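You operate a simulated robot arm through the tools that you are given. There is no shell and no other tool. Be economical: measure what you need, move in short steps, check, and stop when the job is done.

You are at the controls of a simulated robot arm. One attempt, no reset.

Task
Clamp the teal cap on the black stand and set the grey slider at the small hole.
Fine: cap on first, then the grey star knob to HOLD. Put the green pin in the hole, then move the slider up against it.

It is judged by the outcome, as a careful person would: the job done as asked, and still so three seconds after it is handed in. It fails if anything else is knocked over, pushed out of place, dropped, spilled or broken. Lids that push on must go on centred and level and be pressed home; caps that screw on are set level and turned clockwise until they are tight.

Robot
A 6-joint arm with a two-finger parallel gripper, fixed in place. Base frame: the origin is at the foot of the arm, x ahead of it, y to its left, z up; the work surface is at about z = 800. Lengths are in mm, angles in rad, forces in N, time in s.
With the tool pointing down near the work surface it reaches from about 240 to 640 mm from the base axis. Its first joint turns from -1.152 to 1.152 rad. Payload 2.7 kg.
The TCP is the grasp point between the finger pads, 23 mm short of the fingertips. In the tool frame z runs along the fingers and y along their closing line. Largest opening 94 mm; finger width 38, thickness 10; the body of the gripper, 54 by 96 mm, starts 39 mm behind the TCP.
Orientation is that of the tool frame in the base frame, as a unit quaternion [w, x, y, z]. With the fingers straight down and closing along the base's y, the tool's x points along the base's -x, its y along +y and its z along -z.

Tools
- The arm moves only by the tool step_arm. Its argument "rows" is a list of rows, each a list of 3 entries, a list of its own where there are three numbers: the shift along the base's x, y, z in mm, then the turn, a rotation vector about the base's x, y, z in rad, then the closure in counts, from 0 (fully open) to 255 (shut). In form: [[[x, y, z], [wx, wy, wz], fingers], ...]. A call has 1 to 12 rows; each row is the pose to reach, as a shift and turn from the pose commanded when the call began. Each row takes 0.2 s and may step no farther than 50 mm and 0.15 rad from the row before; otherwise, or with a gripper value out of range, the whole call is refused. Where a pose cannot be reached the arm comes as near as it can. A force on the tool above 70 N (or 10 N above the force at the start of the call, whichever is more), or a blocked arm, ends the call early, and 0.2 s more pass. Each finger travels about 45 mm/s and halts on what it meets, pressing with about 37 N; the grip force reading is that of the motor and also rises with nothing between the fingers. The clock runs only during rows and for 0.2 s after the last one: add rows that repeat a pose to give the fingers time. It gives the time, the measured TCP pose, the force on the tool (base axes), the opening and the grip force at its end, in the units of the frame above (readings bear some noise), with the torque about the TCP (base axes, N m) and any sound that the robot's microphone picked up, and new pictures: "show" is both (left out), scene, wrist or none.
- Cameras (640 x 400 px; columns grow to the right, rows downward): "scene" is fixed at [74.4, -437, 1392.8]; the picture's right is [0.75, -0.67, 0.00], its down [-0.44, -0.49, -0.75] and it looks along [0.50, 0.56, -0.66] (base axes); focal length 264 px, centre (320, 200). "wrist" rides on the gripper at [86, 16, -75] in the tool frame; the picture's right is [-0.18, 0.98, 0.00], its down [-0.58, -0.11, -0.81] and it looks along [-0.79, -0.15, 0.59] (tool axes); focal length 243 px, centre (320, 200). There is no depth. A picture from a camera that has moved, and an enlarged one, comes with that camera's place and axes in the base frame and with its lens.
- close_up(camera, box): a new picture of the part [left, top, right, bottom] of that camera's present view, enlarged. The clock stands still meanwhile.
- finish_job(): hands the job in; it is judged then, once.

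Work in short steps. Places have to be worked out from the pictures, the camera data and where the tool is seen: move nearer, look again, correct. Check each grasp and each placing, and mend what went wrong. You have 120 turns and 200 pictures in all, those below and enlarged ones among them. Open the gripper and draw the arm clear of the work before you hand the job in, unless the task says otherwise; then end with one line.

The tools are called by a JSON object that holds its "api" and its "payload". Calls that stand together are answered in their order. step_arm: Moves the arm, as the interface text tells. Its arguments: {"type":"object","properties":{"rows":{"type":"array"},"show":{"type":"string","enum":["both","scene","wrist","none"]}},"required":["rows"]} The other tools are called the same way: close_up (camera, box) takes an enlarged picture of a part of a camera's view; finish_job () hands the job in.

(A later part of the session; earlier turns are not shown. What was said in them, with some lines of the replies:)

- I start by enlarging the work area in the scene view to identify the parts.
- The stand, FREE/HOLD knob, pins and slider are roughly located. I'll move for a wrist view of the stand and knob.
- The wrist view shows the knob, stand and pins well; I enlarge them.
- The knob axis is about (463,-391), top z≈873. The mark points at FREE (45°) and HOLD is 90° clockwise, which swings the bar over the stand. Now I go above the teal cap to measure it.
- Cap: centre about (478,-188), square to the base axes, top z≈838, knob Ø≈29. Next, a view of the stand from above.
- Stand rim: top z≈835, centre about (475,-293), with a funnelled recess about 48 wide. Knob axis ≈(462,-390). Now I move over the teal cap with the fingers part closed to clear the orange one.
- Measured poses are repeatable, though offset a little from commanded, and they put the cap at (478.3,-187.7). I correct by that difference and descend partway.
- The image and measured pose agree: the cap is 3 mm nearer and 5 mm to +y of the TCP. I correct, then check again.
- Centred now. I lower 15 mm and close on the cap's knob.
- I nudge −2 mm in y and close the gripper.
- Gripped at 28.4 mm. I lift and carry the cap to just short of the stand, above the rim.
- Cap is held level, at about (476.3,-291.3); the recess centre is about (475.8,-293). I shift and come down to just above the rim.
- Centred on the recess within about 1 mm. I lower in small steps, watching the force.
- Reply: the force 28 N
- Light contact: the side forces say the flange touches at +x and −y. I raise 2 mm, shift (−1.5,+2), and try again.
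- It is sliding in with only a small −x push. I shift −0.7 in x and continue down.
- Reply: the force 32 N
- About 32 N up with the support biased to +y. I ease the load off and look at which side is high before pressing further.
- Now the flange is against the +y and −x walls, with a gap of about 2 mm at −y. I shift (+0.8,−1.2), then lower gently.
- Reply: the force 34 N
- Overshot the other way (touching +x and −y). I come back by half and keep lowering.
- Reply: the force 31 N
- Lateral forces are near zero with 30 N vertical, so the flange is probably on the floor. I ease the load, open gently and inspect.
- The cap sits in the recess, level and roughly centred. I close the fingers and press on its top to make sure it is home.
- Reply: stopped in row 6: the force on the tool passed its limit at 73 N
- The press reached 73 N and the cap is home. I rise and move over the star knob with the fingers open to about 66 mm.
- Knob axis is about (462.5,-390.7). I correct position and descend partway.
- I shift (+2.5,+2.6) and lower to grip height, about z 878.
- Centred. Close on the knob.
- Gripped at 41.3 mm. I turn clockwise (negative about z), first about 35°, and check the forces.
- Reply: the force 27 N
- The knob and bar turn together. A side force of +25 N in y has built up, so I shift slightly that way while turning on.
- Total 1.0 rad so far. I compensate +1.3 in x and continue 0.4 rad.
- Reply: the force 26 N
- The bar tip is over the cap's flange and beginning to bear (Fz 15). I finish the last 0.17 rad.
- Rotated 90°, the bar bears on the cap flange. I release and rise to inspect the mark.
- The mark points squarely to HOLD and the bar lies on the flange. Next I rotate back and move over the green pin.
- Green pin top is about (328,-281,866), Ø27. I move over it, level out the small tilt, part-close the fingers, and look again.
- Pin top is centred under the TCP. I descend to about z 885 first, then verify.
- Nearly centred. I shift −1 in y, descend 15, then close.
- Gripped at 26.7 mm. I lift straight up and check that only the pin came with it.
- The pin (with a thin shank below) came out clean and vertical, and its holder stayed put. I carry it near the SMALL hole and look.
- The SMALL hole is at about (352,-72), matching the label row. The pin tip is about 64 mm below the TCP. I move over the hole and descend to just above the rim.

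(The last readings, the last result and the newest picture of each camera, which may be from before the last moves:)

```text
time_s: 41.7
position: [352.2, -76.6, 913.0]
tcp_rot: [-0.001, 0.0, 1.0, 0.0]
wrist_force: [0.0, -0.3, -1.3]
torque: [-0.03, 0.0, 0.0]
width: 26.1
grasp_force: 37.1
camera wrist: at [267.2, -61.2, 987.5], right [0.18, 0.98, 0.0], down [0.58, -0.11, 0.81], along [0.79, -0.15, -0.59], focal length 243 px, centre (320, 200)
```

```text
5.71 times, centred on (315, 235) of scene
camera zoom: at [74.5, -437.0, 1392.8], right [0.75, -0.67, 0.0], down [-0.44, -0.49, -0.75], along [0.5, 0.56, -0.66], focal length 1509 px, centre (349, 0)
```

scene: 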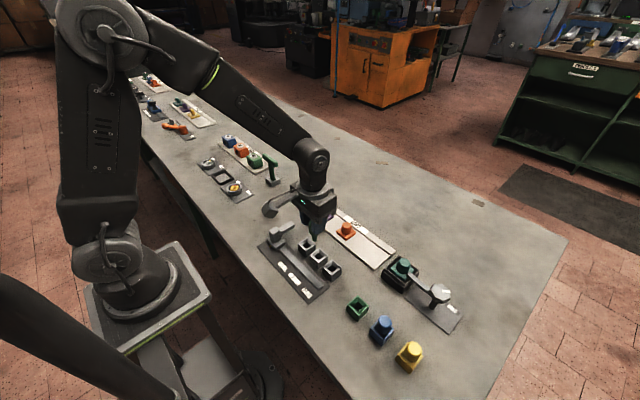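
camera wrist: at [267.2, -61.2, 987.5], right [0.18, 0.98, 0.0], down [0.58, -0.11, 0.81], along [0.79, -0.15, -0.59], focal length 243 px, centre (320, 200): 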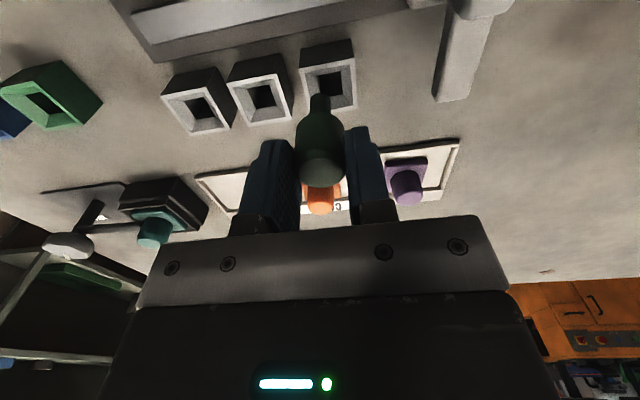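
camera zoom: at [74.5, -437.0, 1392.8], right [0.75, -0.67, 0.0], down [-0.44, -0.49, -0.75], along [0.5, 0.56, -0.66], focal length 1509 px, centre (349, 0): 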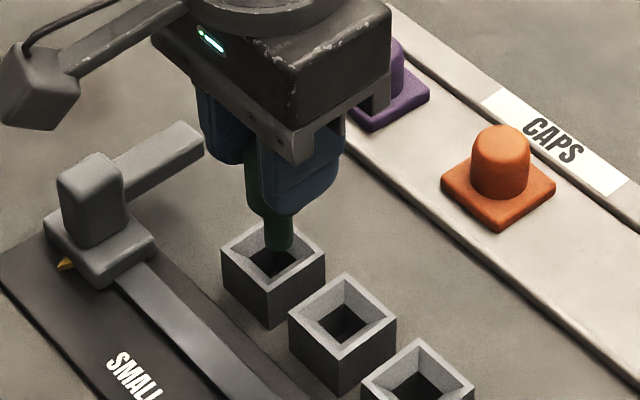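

Refined: rim z≈829, hole centre about (354.8,-70.9), with the TCP at (352.2,-76.6). I shift and lower a little.

{"api": "step_arm", "payload": {"rows": [[[2.6, 5.7, 0], [0, 0, 0], 220], [[2.6, 5.7, -10], [0, 0, 0], 220], [[2.6, 5.7, -10], [0, 0, 0], 220]], "show": "wrist"}}

{"api": "close_up", "payload": {"camera": "wrist", "box": [240, 50, 400, 190]}}

{"api": "close_up", "payload": {"camera": "scene", "box": [280, 200, 350, 270]}}

```text
time_s: 42.5
position: [356.2, -69.8, 903.1]
tcp_rot: [0.0, 0.0, 1.0, 0.0]
wrist_force: [0.4, -0.5, 0.1]
torque: [-0.02, 0.05, 0.01]
width: 26.2
grasp_force: 36.9
camera wrist: at [271.4, -54.8, 977.6], right [0.18, 0.98, 0.0], down [0.58, -0.11, 0.81], along [0.79, -0.15, -0.59], focal length 243 px, centre (320, 200)
```

wrist: 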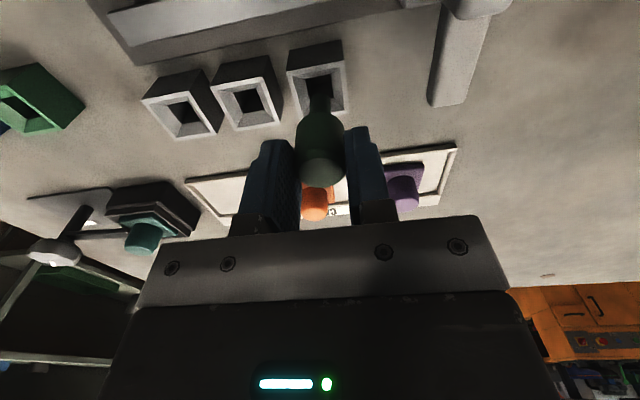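

```text
2.86 times, centred on (320, 120) of wrist
camera zoom: at [271.4, -54.8, 977.6], right [0.18, 0.98, 0.0], down [0.58, -0.11, 0.81], along [0.79, -0.15, -0.59], focal length 693 px, centre (320, 429)
```

zoom: 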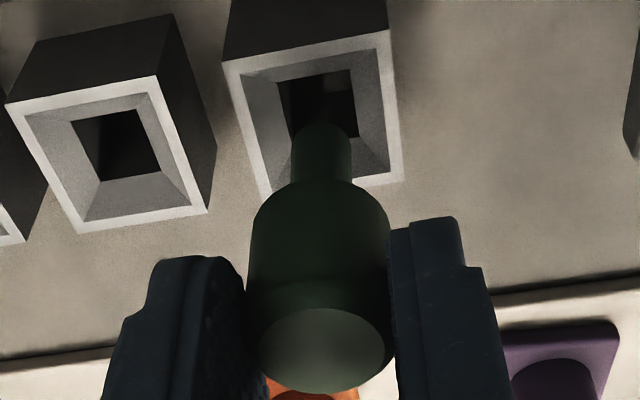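

```text
5.71 times, centred on (315, 235) of scene
camera zoom: at [74.5, -437.0, 1392.8], right [0.75, -0.67, 0.0], down [-0.44, -0.49, -0.75], along [0.5, 0.56, -0.66], focal length 1509 px, centre (349, 0)
```

zoom: 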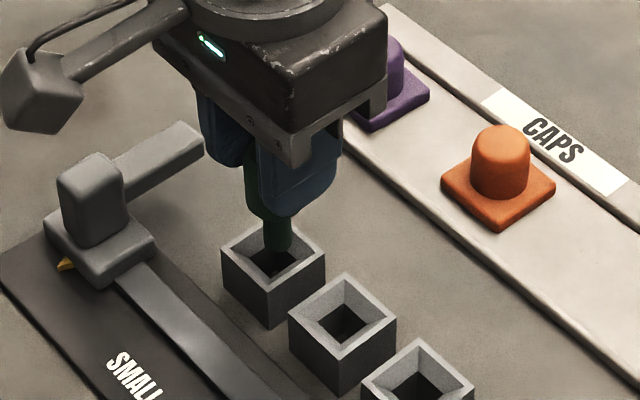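

Hole centre reads (353.2,-70.8), so I shift (−2,−1) and lower into the funnel in steps.

{"api": "step_arm", "payload": {"rows": [[[-2, -1, 0], [0, 0, 0], 220], [[-2, -1, -7], [0, 0, 0], 220], [[-2, -1, -14], [0, 0, 0], 220], [[-2, -1, -18], [0, 0, 0], 220], [[-2, -1, -18], [0, 0, 0], 220]], "show": "none"}}

{"api": "close_up", "payload": {"camera": "wrist", "box": [240, 50, 400, 190]}}

```text
time_s: 43.7
position: [355.0, -70.0, 885.5]
tcp_rot: [0.0, 0.001, 1.0, 0.0]
wrist_force: [-0.2, -0.3, -0.5]
torque: [0.02, -0.03, 0.02]
width: 26.4
grasp_force: 37.6
```

```text
2.86 times, centred on (320, 120) of wrist
camera zoom: at [269.3, -54.9, 960.2], right [0.18, 0.98, 0.0], down [0.58, -0.11, 0.81], along [0.79, -0.15, -0.59], focal length 693 px, centre (320, 429)
```

zoom: 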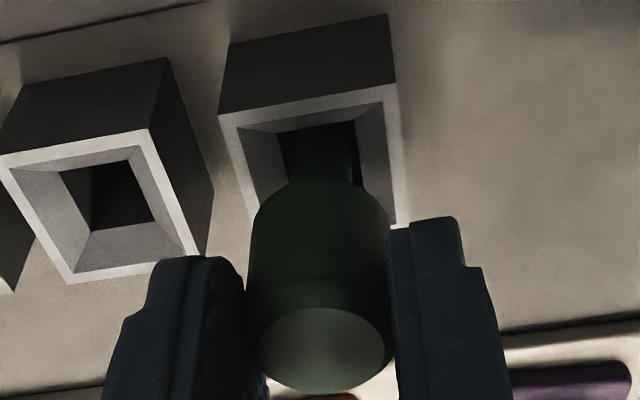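

No contact and the shank is aligned with the hole. I keep lowering.

{"api": "step_arm", "payload": {"rows": [[[0, -0.5, -4], [0, 0, 0], 220], [[0, -0.5, -8], [0, 0, 0], 220], [[0, -0.5, -12], [0, 0, 0], 220], [[0, -0.5, -12], [0, 0, 0], 220]], "show": "none"}}

{"api": "close_up", "payload": {"camera": "wrist", "box": [240, 50, 400, 190]}}

{"api": "close_up", "payload": {"camera": "scene", "box": [280, 200, 350, 270]}}

```text
time_s: 44.7
position: [355.0, -70.9, 873.8]
tcp_rot: [0.0, 0.0, 1.0, 0.0]
wrist_force: [0.1, 0.4, -0.6]
torque: [0.03, 0.03, 0.0]
width: 26.6
grasp_force: 36.2
```

```text
2.86 times, centred on (320, 120) of wrist
camera zoom: at [269.8, -55.2, 948.0], right [0.18, 0.98, 0.0], down [0.58, -0.11, 0.81], along [0.79, -0.15, -0.59], focal length 693 px, centre (320, 429)
```

zoom: 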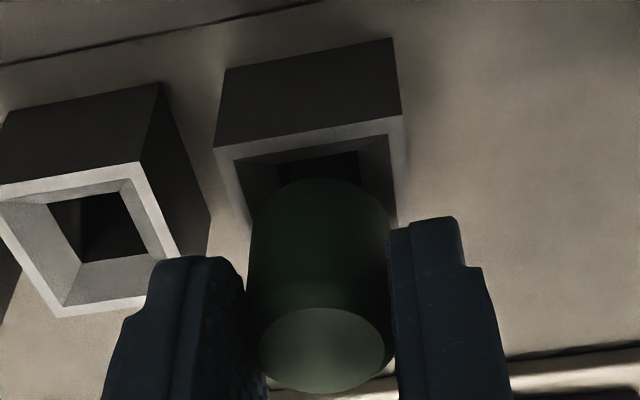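

```text
5.71 times, centred on (315, 235) of scene
camera zoom: at [74.5, -437.0, 1392.8], right [0.75, -0.67, 0.0], down [-0.44, -0.49, -0.75], along [0.5, 0.56, -0.66], focal length 1509 px, centre (349, 0)
```

zoom: 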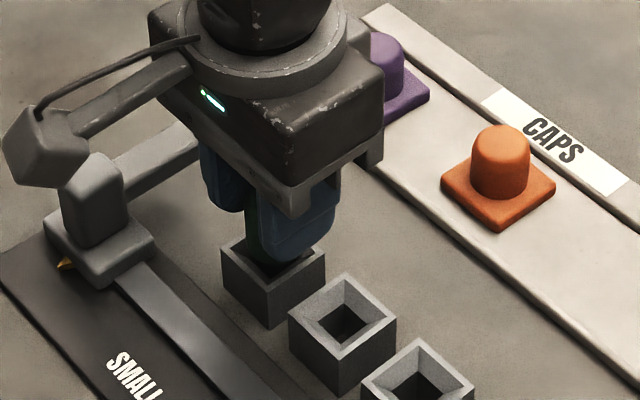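

Still free. I lower in 1.5–2 mm steps to find the seat.

{"api": "step_arm", "payload": {"rows": [[[0, 0, -2], [0, 0, 0], 220], [[0, 0, -3.5], [0, 0, 0], 220], [[0, 0, -5], [0, 0, 0], 220], [[0, 0, -5], [0, 0, 0], 220]], "show": "none"}}

```text
time_s: 45.7
position: [356.4, -70.3, 870.2]
tcp_rot: [0.0, 0.0, 1.0, 0.0]
wrist_force: [-9.2, -3.3, 28.2]
torque: [-0.36, 0.4, -0.05]
width: 26.6
grasp_force: 36.5
```

Contact at z 870, the same height it had in its own holder, so it is seated. I relieve the load, release and back off upward.

{"api": "step_arm", "payload": {"rows": [[[-1, -0.3, 3], [0, 0, 0], 220], [[-1, -0.3, 1], [0, 0, 0], 220], [[-1, -0.3, 1.5], [0, 0, 0], 170], [[-1, -0.3, 1.5], [0, 0, 0], 130], [[-1, -0.3, 1.5], [0, 0, 0], 130], [[-1, -0.3, 20], [0, 0, 0], 130], [[-1, -0.3, 55], [0, 0, 0], 130], [[-1, -0.3, 55], [0, 0, 0], 130]], "show": "both"}}

{"api": "close_up", "payload": {"camera": "wrist", "box": [220, 0, 480, 190]}}

{"api": "close_up", "payload": {"camera": "scene", "box": [260, 190, 350, 280]}}

```text
time_s: 47.5
position: [356.1, -71.7, 923.4]
tcp_rot: [-0.001, 0.0, 1.0, 0.0]
wrist_force: [0.7, 0.9, -0.6]
torque: [0.02, -0.02, 0.01]
width: 46.0
grasp_force: 0.1
camera wrist: at [270.7, -55.4, 997.6], right [0.18, 0.98, 0.0], down [0.58, -0.11, 0.81], along [0.79, -0.15, -0.59], focal length 243 px, centre (320, 200)
```

scene: 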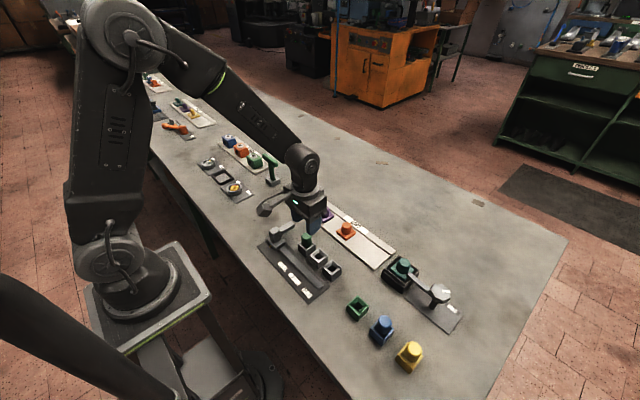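
wrist: 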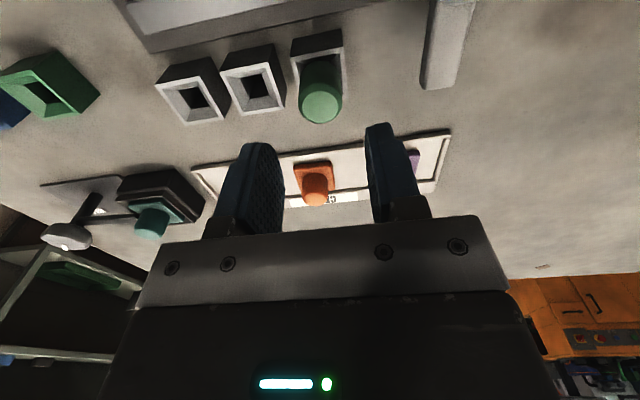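

```text
2.11 times, centred on (350, 95) of wrist
camera zoom: at [270.7, -55.4, 997.6], right [0.18, 0.98, 0.0], down [0.58, -0.11, 0.81], along [0.79, -0.15, -0.59], focal length 511 px, centre (257, 421)
```

zoom: 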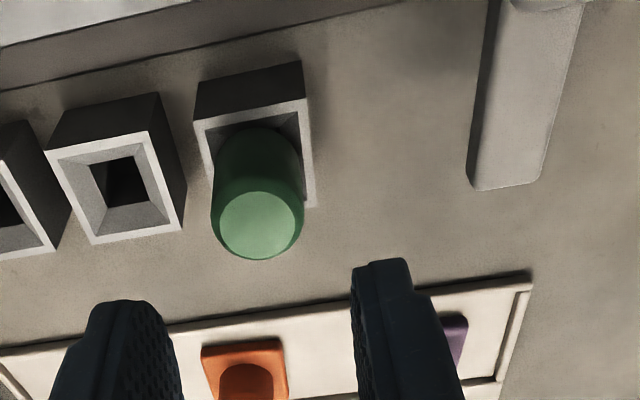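

```text
4.44 times, centred on (305, 235) of scene
camera zoom: at [74.4, -437.0, 1392.8], right [0.75, -0.67, 0.0], down [-0.44, -0.49, -0.75], along [0.5, 0.56, -0.66], focal length 1174 px, centre (387, 44)
```

zoom: 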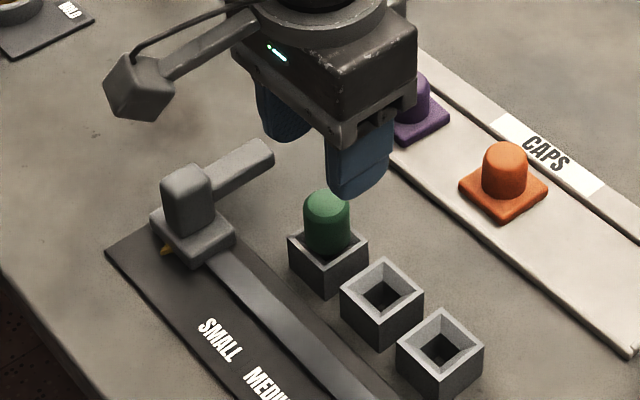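

The pin stands upright in the SMALL hole. Now I go look at the slider handle from above.

{"api": "step_arm", "payload": {"rows": [[[0, 0, 20], [0, 0, 0], 60], [[-20, 30, 35], [0, 0, 0], 0], [[-45, 55, 40], [0, 0, 0], 0], [[-70, 70, 45], [0, 0, 0], 0], [[-70, 70, 45], [0, 0, 0], 0]], "show": "both"}}

{"api": "close_up", "payload": {"camera": "wrist", "box": [200, 0, 440, 190]}}

{"api": "close_up", "payload": {"camera": "scene", "box": [255, 200, 345, 290]}}

```text
time_s: 48.7
position: [286.3, 0.8, 970.3]
tcp_rot: [0.0, 0.0, 1.0, 0.0]
wrist_force: [-1.2, 0.2, 1.0]
torque: [0.01, -0.02, 0.01]
width: 94.1
grasp_force: 0.1
camera wrist: at [200.7, 16.4, 1044.2], right [0.18, 0.98, 0.0], down [0.58, -0.11, 0.81], along [0.79, -0.15, -0.59], focal length 243 px, centre (320, 200)
```

scene: 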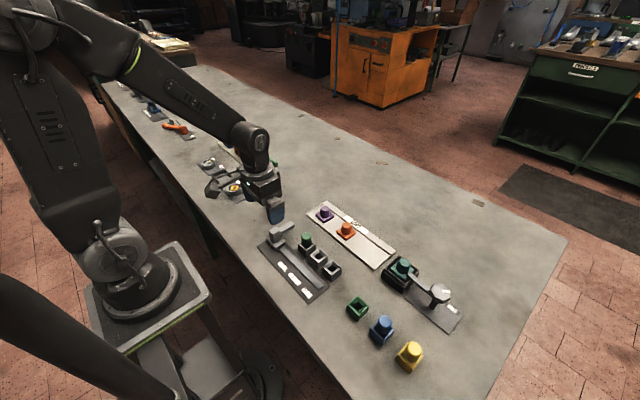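
wrist: 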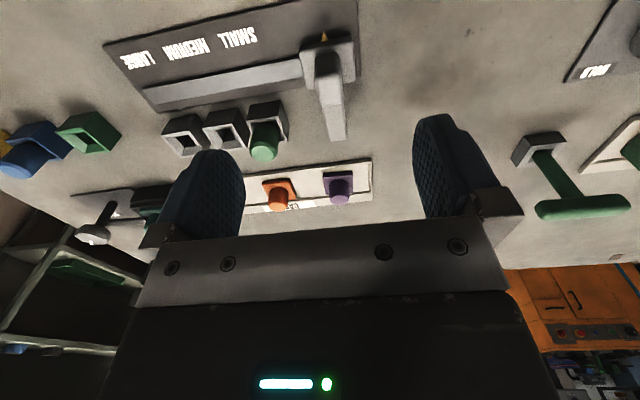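

```text
2.11 times, centred on (320, 95) of wrist
camera zoom: at [200.7, 16.4, 1044.2], right [0.18, 0.98, 0.0], down [0.58, -0.11, 0.81], along [0.79, -0.15, -0.59], focal length 511 px, centre (320, 421)
```

zoom: 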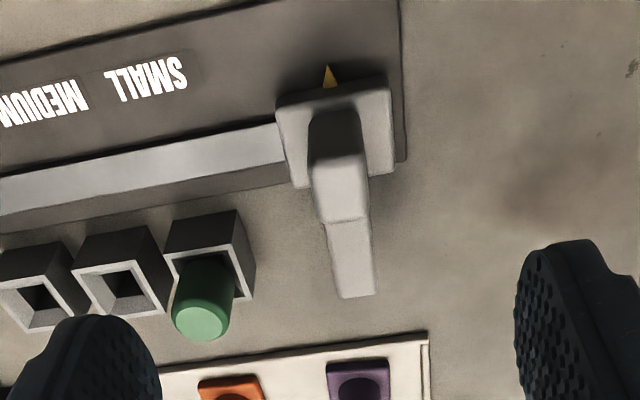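

```text
4.44 times, centred on (300, 245) of scene
camera zoom: at [74.4, -437.0, 1392.8], right [0.75, -0.67, 0.0], down [-0.44, -0.49, -0.75], along [0.5, 0.56, -0.66], focal length 1174 px, centre (409, 0)
```

zoom: 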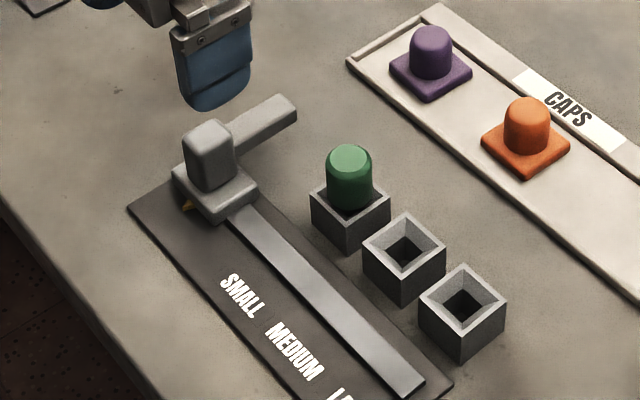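

Handle: centre about (303.5,5), 19 wide, top z≈861. The bar's −y face is about 50 mm from the pin. I approach above the handle with the fingers part closed.

{"api": "step_arm", "payload": {"rows": [[[17, 4, -20], [0, 0, 0], 60], [[17, 4, -45], [0, 0, 0], 120], [[17, 4, -70], [0, 0, 0], 120], [[17, 4, -70], [0, 0, 0], 120]], "show": "wrist"}}

{"api": "close_up", "payload": {"camera": "wrist", "box": [220, 20, 420, 190]}}

{"api": "close_up", "payload": {"camera": "scene", "box": [255, 190, 345, 280]}}

```text
time_s: 49.7
position: [299.9, 4.1, 900.2]
tcp_rot: [0.0, -0.001, 1.0, 0.0]
wrist_force: [0.2, -1.0, -0.4]
torque: [-0.03, 0.01, 0.0]
width: 49.7
grasp_force: 0.0
camera wrist: at [214.6, 19.1, 973.4], right [0.18, 0.98, 0.0], down [0.58, -0.11, 0.81], along [0.79, -0.15, -0.59], focal length 243 px, centre (320, 200)
```

wrist: 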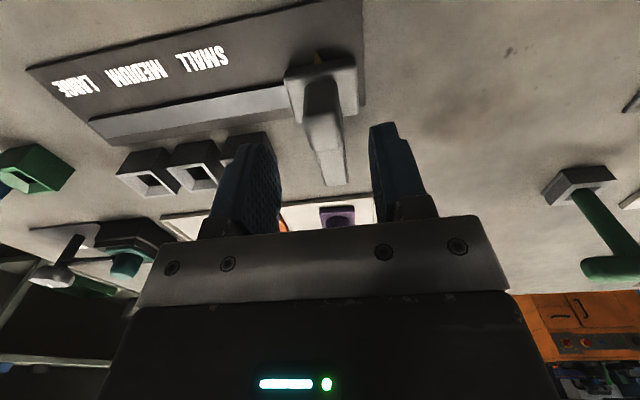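

```text
2.35 times, centred on (320, 105) of wrist
camera zoom: at [214.6, 19.1, 973.4], right [0.18, 0.98, 0.0], down [0.58, -0.11, 0.81], along [0.79, -0.15, -0.59], focal length 571 px, centre (320, 424)
```

zoom: 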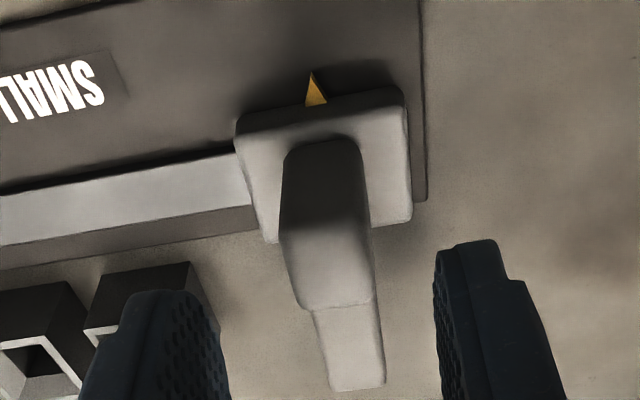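

```text
4.44 times, centred on (300, 235) of scene
camera zoom: at [74.5, -437.0, 1392.8], right [0.75, -0.67, 0.0], down [-0.44, -0.49, -0.75], along [0.5, 0.56, -0.66], focal length 1174 px, centre (409, 44)
```

zoom: 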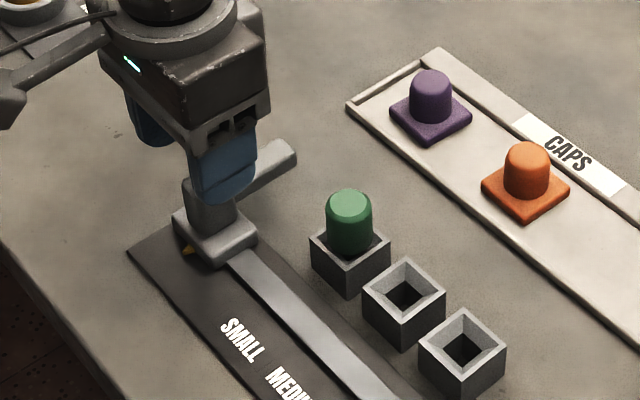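

Aligned within 1–2 mm. I descend to grip height, about z 860.

{"api": "step_arm", "payload": {"rows": [[[1, 1, -15], [0, 0, 0], 120], [[1, 1, -30], [0, 0, 0], 120], [[1, 1, -40], [0, 0, 0], 120], [[1, 1, -40], [0, 0, 0], 120]], "show": "wrist"}}

{"api": "close_up", "payload": {"camera": "wrist", "box": [220, 40, 420, 210]}}

{"api": "close_up", "payload": {"camera": "scene", "box": [255, 190, 345, 280]}}

```text
time_s: 50.7
position: [302.1, 3.4, 858.0]
tcp_rot: [-0.001, 0.0, 1.0, 0.0]
wrist_force: [0.3, 0.6, 0.0]
torque: [0.0, -0.01, 0.0]
width: 49.7
grasp_force: 0.0
camera wrist: at [216.2, 19.1, 932.5], right [0.18, 0.98, 0.0], down [0.58, -0.11, 0.81], along [0.79, -0.15, -0.59], focal length 243 px, centre (320, 200)
```

wrist: 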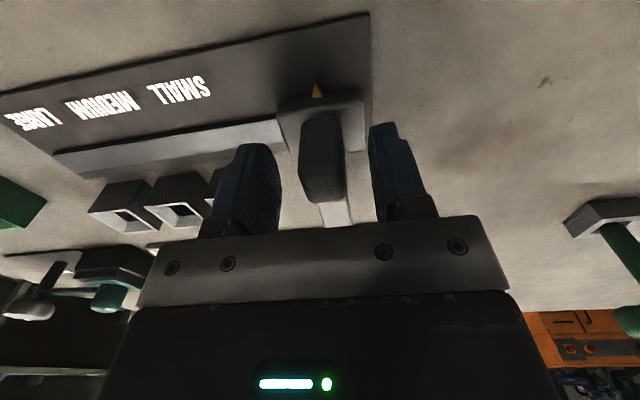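

```text
2.35 times, centred on (320, 125) of wrist
camera zoom: at [216.2, 19.1, 932.5], right [0.18, 0.98, 0.0], down [0.58, -0.11, 0.81], along [0.79, -0.15, -0.59], focal length 571 px, centre (320, 376)
```

zoom: 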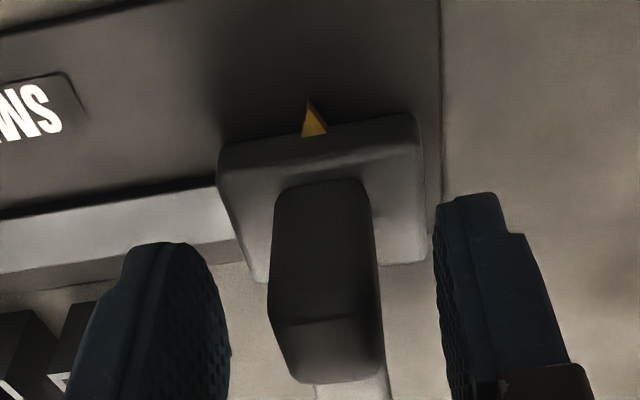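

```text
4.44 times, centred on (300, 235) of scene
camera zoom: at [74.5, -437.0, 1392.8], right [0.75, -0.67, 0.0], down [-0.44, -0.49, -0.75], along [0.5, 0.56, -0.66], focal length 1174 px, centre (409, 44)
```

zoom: 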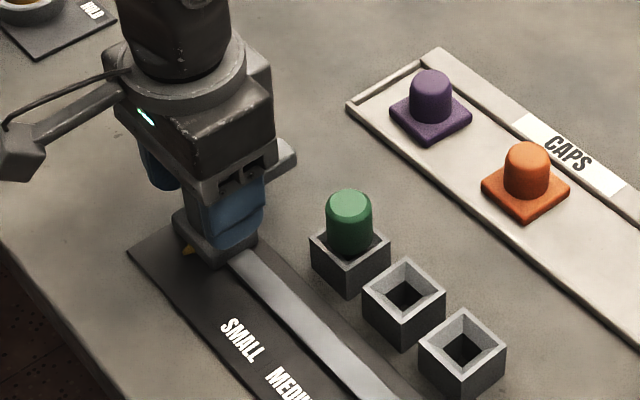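

Fingers straddle the handle with clearance. Close, then start sliding toward the pin (−y).

{"api": "step_arm", "payload": {"rows": [[[0, 1, 1], [0, 0, 0], 180], [[0, 1, 1], [0, 0, 0], 225], [[0, 1, 1], [0, 0, 0], 225], [[0, 1, 1], [0, 0, 0], 225], [[0, -9, 1], [0, 0, 0], 225], [[0, -19, 1], [0, 0, 0], 225], [[0, -29, 1], [0, 0, 0], 225], [[0, -29, 1], [0, 0, 0], 225]], "show": "wrist"}}

{"api": "close_up", "payload": {"camera": "scene", "box": [255, 190, 345, 280]}}

```text
time_s: 52.5
position: [303.2, -24.7, 860.7]
tcp_rot: [-0.002, -0.001, 1.0, 0.0]
wrist_force: [12.1, 1.6, -37.9]
torque: [0.07, -0.01, 0.08]
width: 21.7
grasp_force: 45.4
camera wrist: at [216.6, -9.5, 934.5], right [0.18, 0.98, 0.0], down [0.58, -0.11, 0.81], along [0.79, -0.15, -0.59], focal length 243 px, centre (320, 200)
```

wrist: 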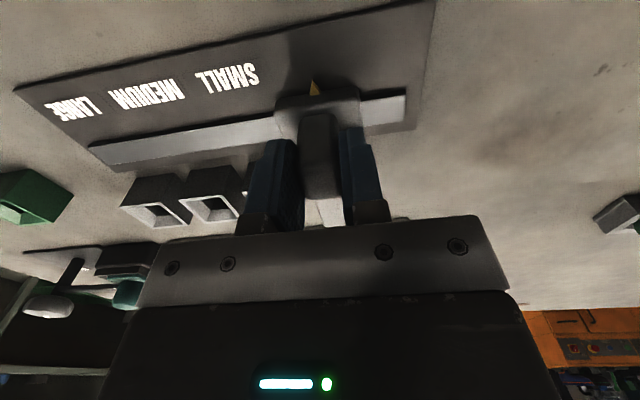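

```text
4.44 times, centred on (300, 235) of scene
camera zoom: at [75.1, -437.0, 1392.8], right [0.75, -0.67, 0.0], down [-0.44, -0.49, -0.75], along [0.5, 0.56, -0.66], focal length 1174 px, centre (409, 44)
```

zoom: 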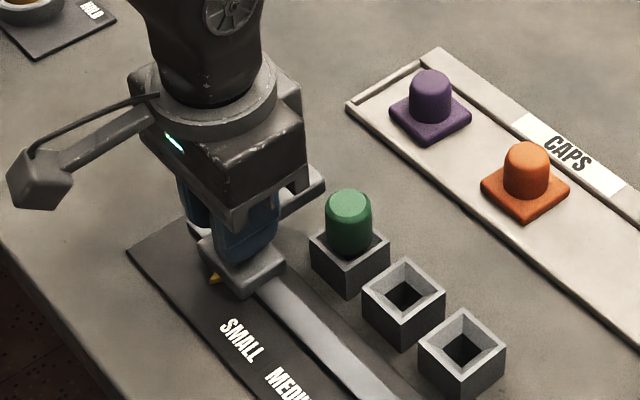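

The slider moves along. A −38 N vertical load comes from a small height mismatch, so I lower 3 mm and shift +1 in x while going on.

{"api": "step_arm", "payload": {"rows": [[[0.8, 0, -3], [0, 0, 0], 225], [[1, -7, -3.5], [0, 0, 0], 225], [[1, -13, -3.5], [0, 0, 0], 225], [[1, -13, -3.5], [0, 0, 0], 225]], "show": "wrist"}}

{"api": "close_up", "payload": {"camera": "scene", "box": [255, 190, 345, 280]}}

```text
time_s: 53.5
position: [303.0, -38.8, 857.3]
tcp_rot: [0.0, 0.0, 1.0, 0.0]
wrist_force: [-10.1, 0.0, 38.5]
torque: [0.29, 0.05, 0.28]
width: 22.0
grasp_force: 44.8
camera wrist: at [217.4, -23.1, 931.3], right [0.18, 0.98, 0.0], down [0.58, -0.11, 0.81], along [0.79, -0.15, -0.59], focal length 243 px, centre (320, 200)
```

wrist: 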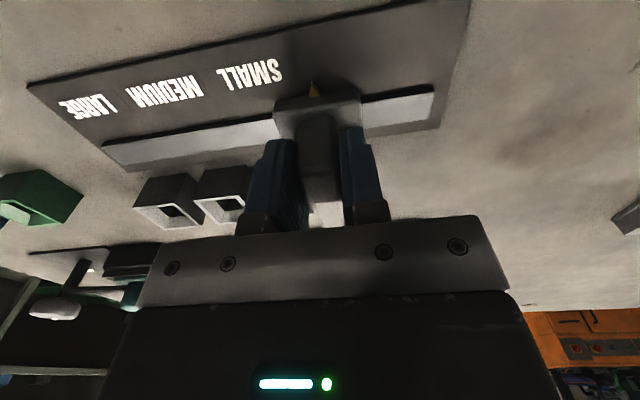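

```text
4.44 times, centred on (300, 235) of scene
camera zoom: at [73.8, -436.9, 1392.9], right [0.75, -0.67, 0.0], down [-0.44, -0.49, -0.75], along [0.5, 0.56, -0.66], focal length 1174 px, centre (409, 44)
```

zoom: 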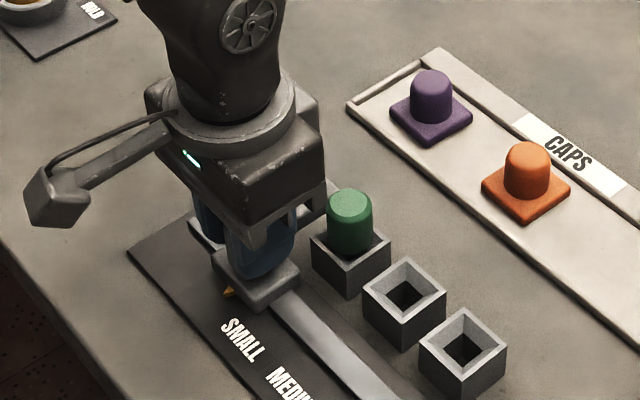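

Overcorrected; I raise 1.7 mm and approach the last few millimetres slowly.

{"api": "step_arm", "payload": {"rows": [[[-0.4, 0, 1.7], [0, 0, 0], 225], [[-0.4, -2, 1.7], [0, 0, 0], 225], [[-0.4, -4, 1.7], [0, 0, 0], 225], [[-0.4, -4, 1.7], [0, 0, 0], 225]], "show": "none"}}

{"api": "close_up", "payload": {"camera": "scene", "box": [275, 200, 345, 270]}}

```text
time_s: 54.5
position: [302.3, -41.4, 857.8]
tcp_rot: [-0.002, 0.0, 1.0, 0.001]
wrist_force: [9.9, 0.2, -38.0]
torque: [0.54, -0.06, 0.26]
width: 22.0
grasp_force: 44.1
```

```text
5.71 times, centred on (310, 235) of scene
camera zoom: at [75.0, -437.0, 1392.8], right [0.75, -0.67, 0.0], down [-0.44, -0.49, -0.75], along [0.5, 0.56, -0.66], focal length 1509 px, centre (377, 0)
```

zoom: 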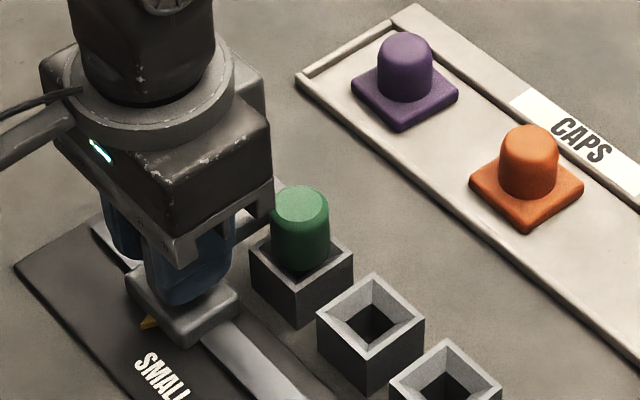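

The vertical load just saturates at the grip's friction, which is harmless. I continue −y in small steps, watching Fy.

{"api": "step_arm", "payload": {"rows": [[[0, 0, -0.8], [0, 0, 0], 225], [[0, -1.5, -0.8], [0, 0, 0], 225], [[0, -3, -0.8], [0, 0, 0], 225], [[0, -3, -0.8], [0, 0, 0], 225]], "show": "none"}}

{"api": "close_up", "payload": {"camera": "scene", "box": [275, 200, 345, 270]}}

{"api": "close_up", "payload": {"camera": "wrist", "box": [200, 60, 400, 240]}}

```text
time_s: 55.5
position: [302.7, -44.2, 856.7]
tcp_rot: [0.0, 0.0, 1.0, 0.0]
wrist_force: [10.2, 1.7, -37.4]
torque: [0.05, -0.15, 0.14]
width: 22.2
grasp_force: 44.9
```

```text
5.71 times, centred on (310, 235) of scene
camera zoom: at [75.0, -437.0, 1392.8], right [0.75, -0.67, 0.0], down [-0.44, -0.49, -0.75], along [0.5, 0.56, -0.66], focal length 1509 px, centre (377, 0)
```

zoom: 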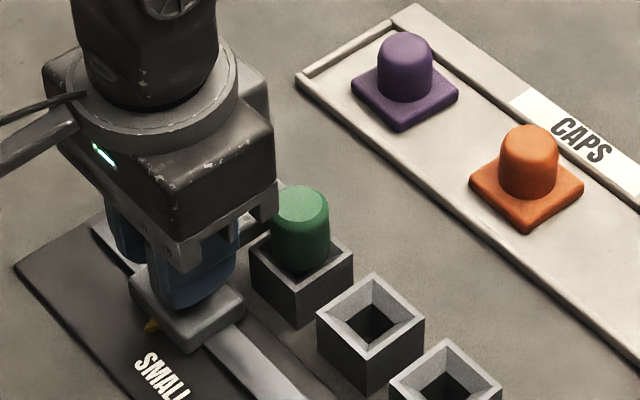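

```text
2.22 times, centred on (300, 150) of wrist
camera zoom: at [217.4, -28.9, 931.9], right [0.18, 0.98, 0.0], down [0.58, -0.11, 0.81], along [0.79, -0.15, -0.59], focal length 539 px, centre (364, 311)
```

zoom: 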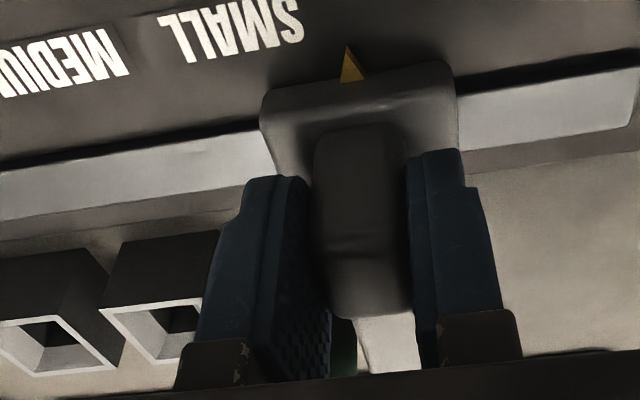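

The bar is very near the pin now. I step −1 mm at a time until Fy rises.

{"api": "step_arm", "payload": {"rows": [[[0, -1, 0], [0, 0, 0], 225], [[0, -2, 0], [0, 0, 0], 225], [[0, -2, 0], [0, 0, 0], 225]], "show": "none"}}

{"api": "close_up", "payload": {"camera": "wrist", "box": [280, 180, 360, 240]}}

```text
time_s: 56.3
position: [303.1, -47.5, 858.3]
tcp_rot: [-0.001, 0.0, 1.0, 0.0]
wrist_force: [-0.3, 0.4, -8.0]
torque: [0.18, 0.85, 0.29]
width: 22.1
grasp_force: 44.6
```

```text
6.67 times, centred on (320, 210) of wrist
camera zoom: at [217.5, -31.4, 932.2], right [0.18, 0.98, 0.0], down [0.58, -0.11, 0.8], along [0.79, -0.15, -0.59], focal length 1618 px, centre (320, 133)
```

zoom: 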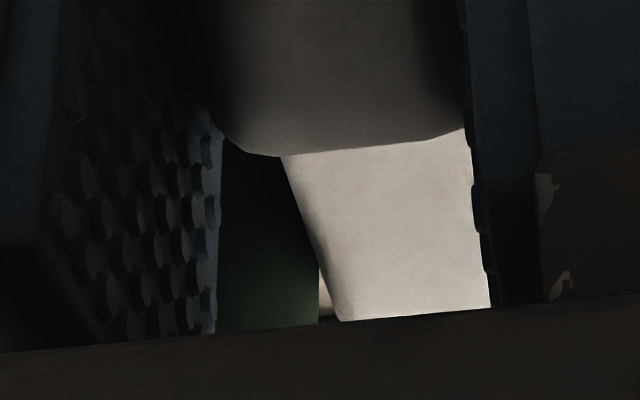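

Still a sliver of gap and no Fy. I continue slowly.

{"api": "step_arm", "payload": {"rows": [[[0, -1, 0], [0, 0, 0], 225], [[0, -1, 0], [0, 0, 0], 225]], "show": "none"}}

{"api": "close_up", "payload": {"camera": "wrist", "box": [280, 180, 360, 240]}}

{"api": "close_up", "payload": {"camera": "scene", "box": [275, 200, 345, 270]}}

```text
time_s: 56.9
position: [303.7, -47.7, 858.0]
tcp_rot: [0.0, 0.0, 1.0, -0.001]
wrist_force: [-5.1, 2.1, 22.7]
torque: [0.14, 1.18, 0.21]
width: 21.8
grasp_force: 45.6
```

```text
6.67 times, centred on (320, 210) of wrist
camera zoom: at [217.2, -32.5, 931.9], right [0.18, 0.98, 0.0], down [0.58, -0.11, 0.81], along [0.79, -0.15, -0.59], focal length 1618 px, centre (320, 133)
```

zoom: 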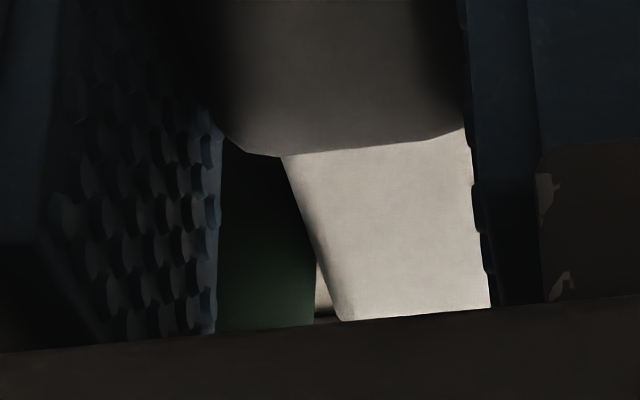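

```text
5.71 times, centred on (310, 235) of scene
camera zoom: at [74.1, -436.9, 1392.9], right [0.75, -0.67, 0.0], down [-0.44, -0.49, -0.75], along [0.5, 0.56, -0.66], focal length 1509 px, centre (377, 0)
```

zoom: 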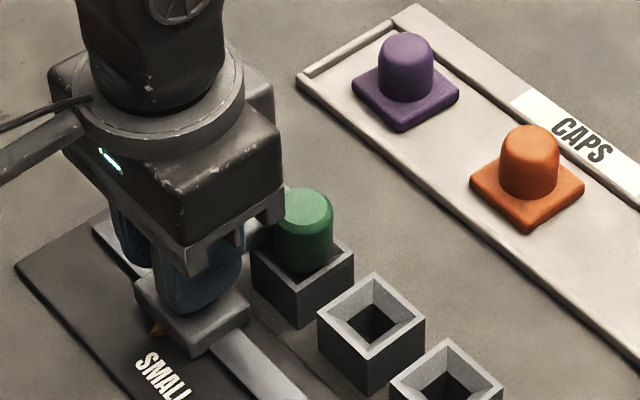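

The pin has just started to move with the bar, so contact is made. I release the handle here, rise, and inspect.

{"api": "step_arm", "payload": {"rows": [[[0, 0.5, -0.5], [0, 0, 0], 225], [[0, 0.5, -0.5], [0, 0, 0], 160], [[0, 0.5, -0.5], [0, 0, 0], 130], [[0, 0.5, -0.5], [0, 0, 0], 130], [[0, 0.5, 25], [0, 0, 0], 130], [[0, 0.5, 65], [0, 0, 0], 130], [[-15, 15, 95], [0, 0, 0], 130], [[-15, 15, 95], [0, 0, 0], 130]], "show": "both"}}

{"api": "close_up", "payload": {"camera": "scene", "box": [275, 200, 345, 270]}}

{"api": "close_up", "payload": {"camera": "wrist", "box": [240, 20, 400, 160]}}

```text
time_s: 58.7
position: [287.6, -34.1, 954.8]
tcp_rot: [-0.001, 0.001, 1.0, 0.0]
wrist_force: [-0.2, 0.4, 0.6]
torque: [-0.01, 0.0, -0.01]
width: 46.1
grasp_force: 0.1
camera wrist: at [202.5, -18.9, 1028.0], right [0.18, 0.98, 0.0], down [0.58, -0.11, 0.81], along [0.79, -0.15, -0.59], focal length 243 px, centre (320, 200)
```

scene: 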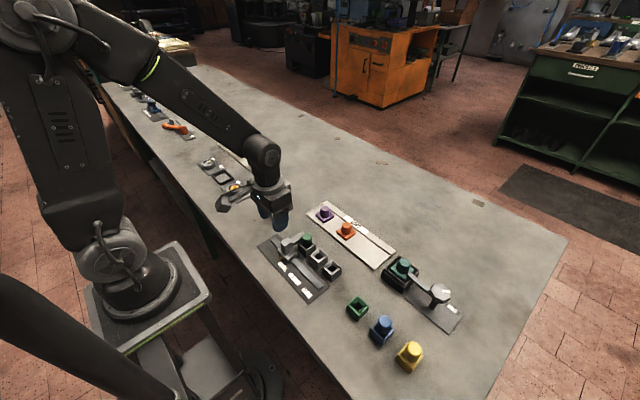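
wrist: 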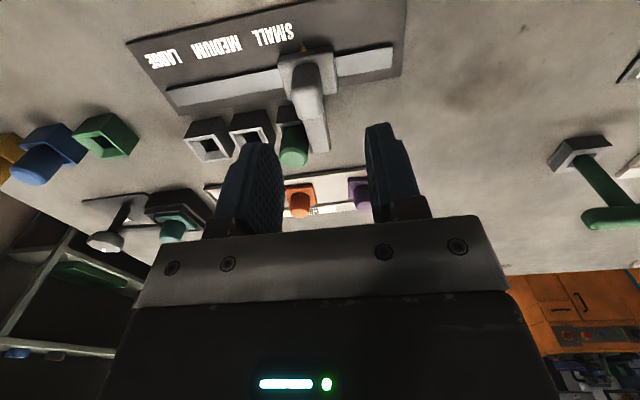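

```text
5.71 times, centred on (310, 235) of scene
camera zoom: at [74.4, -437.0, 1392.8], right [0.75, -0.67, 0.0], down [-0.44, -0.49, -0.75], along [0.5, 0.56, -0.66], focal length 1509 px, centre (377, 0)
```

zoom: 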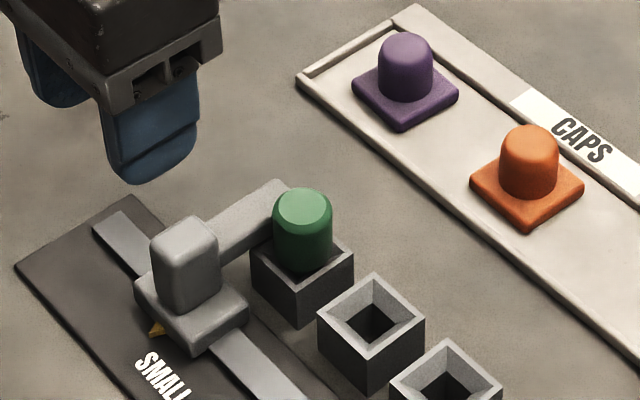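

```text
2.86 times, centred on (320, 90) of wrist
camera zoom: at [202.5, -18.9, 1028.0], right [0.18, 0.98, 0.0], down [0.58, -0.11, 0.81], along [0.79, -0.15, -0.59], focal length 693 px, centre (320, 514)
```

zoom: 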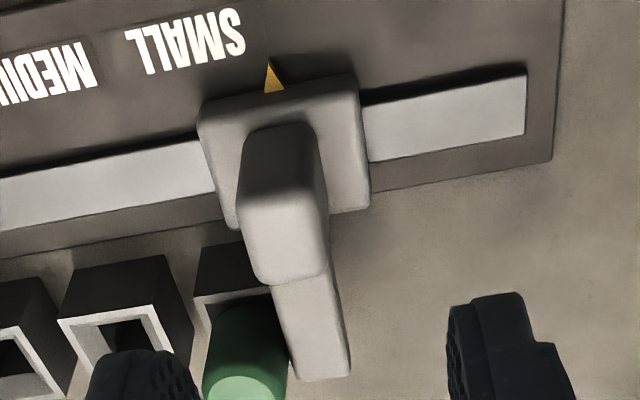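

The bar appears against the pin. I take a closer view from above the pin to check contact and tilt.

{"api": "step_arm", "payload": {"rows": [[[20, -10, 10], [0, 0, 0], 60], [[45, -25, 10], [0, 0, 0], 0], [[45, -25, 10], [0, 0, 0], 0]], "show": "none"}}

{"api": "close_up", "payload": {"camera": "wrist", "box": [250, 20, 390, 130]}}

{"api": "close_up", "payload": {"camera": "scene", "box": [290, 210, 330, 250]}}

{"api": "close_up", "payload": {"camera": "scene", "box": [370, 240, 470, 340]}}

```text
time_s: 59.5
position: [333.4, -56.9, 963.5]
tcp_rot: [0.0, 0.0, 1.0, 0.0]
wrist_force: [0.3, -0.1, 0.0]
torque: [-0.01, 0.0, 0.0]
width: 94.0
grasp_force: 0.0
```

```text
3.64 times, centred on (320, 75) of wrist
camera zoom: at [247.8, -41.6, 1037.8], right [0.18, 0.98, 0.0], down [0.58, -0.11, 0.81], along [0.79, -0.15, -0.59], focal length 882 px, centre (320, 654)
```

zoom: 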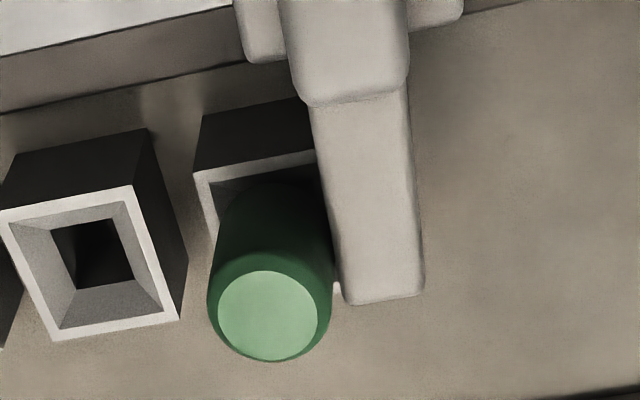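

```text
10.00 times, centred on (310, 230) of scene
camera zoom: at [74.5, -437.0, 1392.8], right [0.75, -0.67, 0.0], down [-0.44, -0.49, -0.75], along [0.5, 0.56, -0.66], focal length 2641 px, centre (420, -100)
```

zoom: 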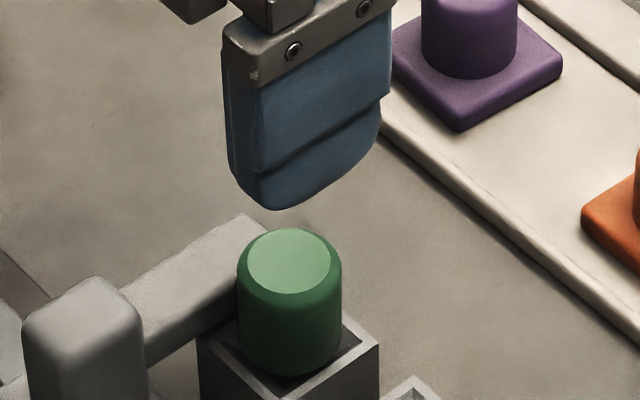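

```text
4.00 times, centred on (420, 290) of scene
camera zoom: at [74.5, -437.0, 1392.8], right [0.75, -0.67, 0.0], down [-0.44, -0.49, -0.75], along [0.5, 0.56, -0.66], focal length 1056 px, centre (-80, -160)
```

zoom: 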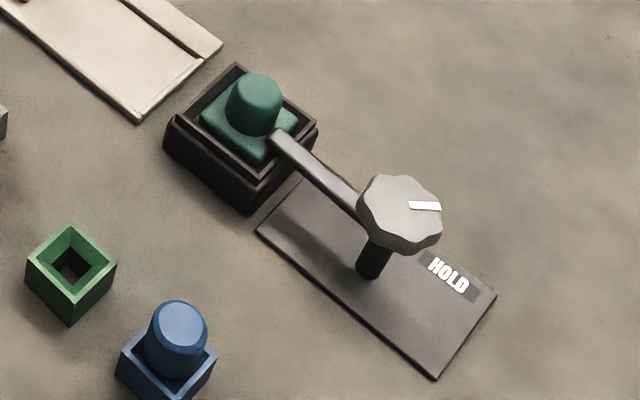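

The bar touches the pin, the pin is upright in the SMALL hole, and the knob mark points to HOLD with the bar clamped on the cap. I draw the arm clear.

{"api": "step_arm", "payload": {"rows": [[[0, 0, 40], [0, 0, 0], 0], [[0, 0, 80], [0, 0, 0], 0], [[0, 30, 120], [0, 0, 0], 0], [[0, 70, 140], [0, 0, 0], 0], [[0, 110, 150], [0, 0, 0], 0], [[0, 110, 150], [0, 0, 0], 0], [[0, 110, 150], [0, 0, 0], 0]], "show": "scene"}}

{"api": "close_up", "payload": {"camera": "scene", "box": [260, 195, 450, 345]}}

```text
time_s: 61.1
position: [330.9, 48.5, 1108.8]
tcp_rot: [-0.001, 0.002, 1.0, 0.001]
wrist_force: [-1.1, -0.5, 0.6]
torque: [0.04, -0.02, 0.04]
width: 94.0
grasp_force: 0.1
```

scene: 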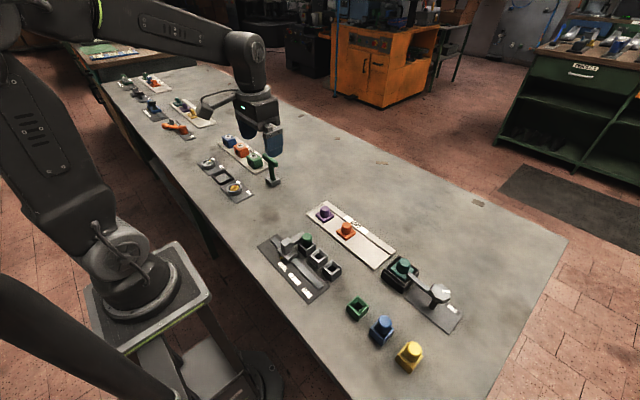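

```text
2.67 times, centred on (355, 270) of scene
camera zoom: at [74.5, -437.0, 1392.8], right [0.75, -0.67, 0.0], down [-0.44, -0.49, -0.75], along [0.5, 0.56, -0.66], focal length 704 px, centre (227, 13)
```

zoom: 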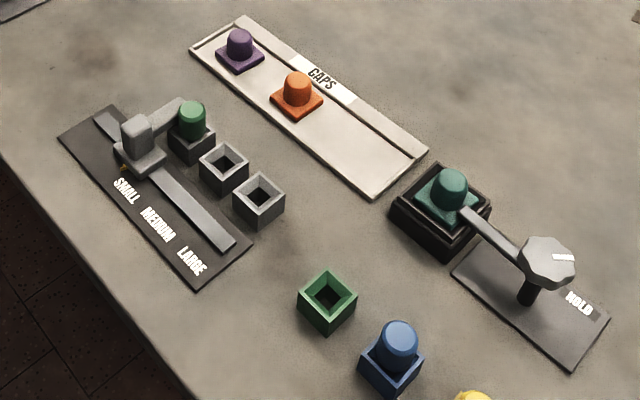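

Everything is in place, nothing else is disturbed, and the arm is clear, so I hand it in.

{"api": "finish_job", "payload": {}}

```text
The job is handed in.
```

The teal cap is seated in the black stand and clamped with the star knob at HOLD, and the green pin is in the SMALL hole with the grey slider's bar moved up against it.
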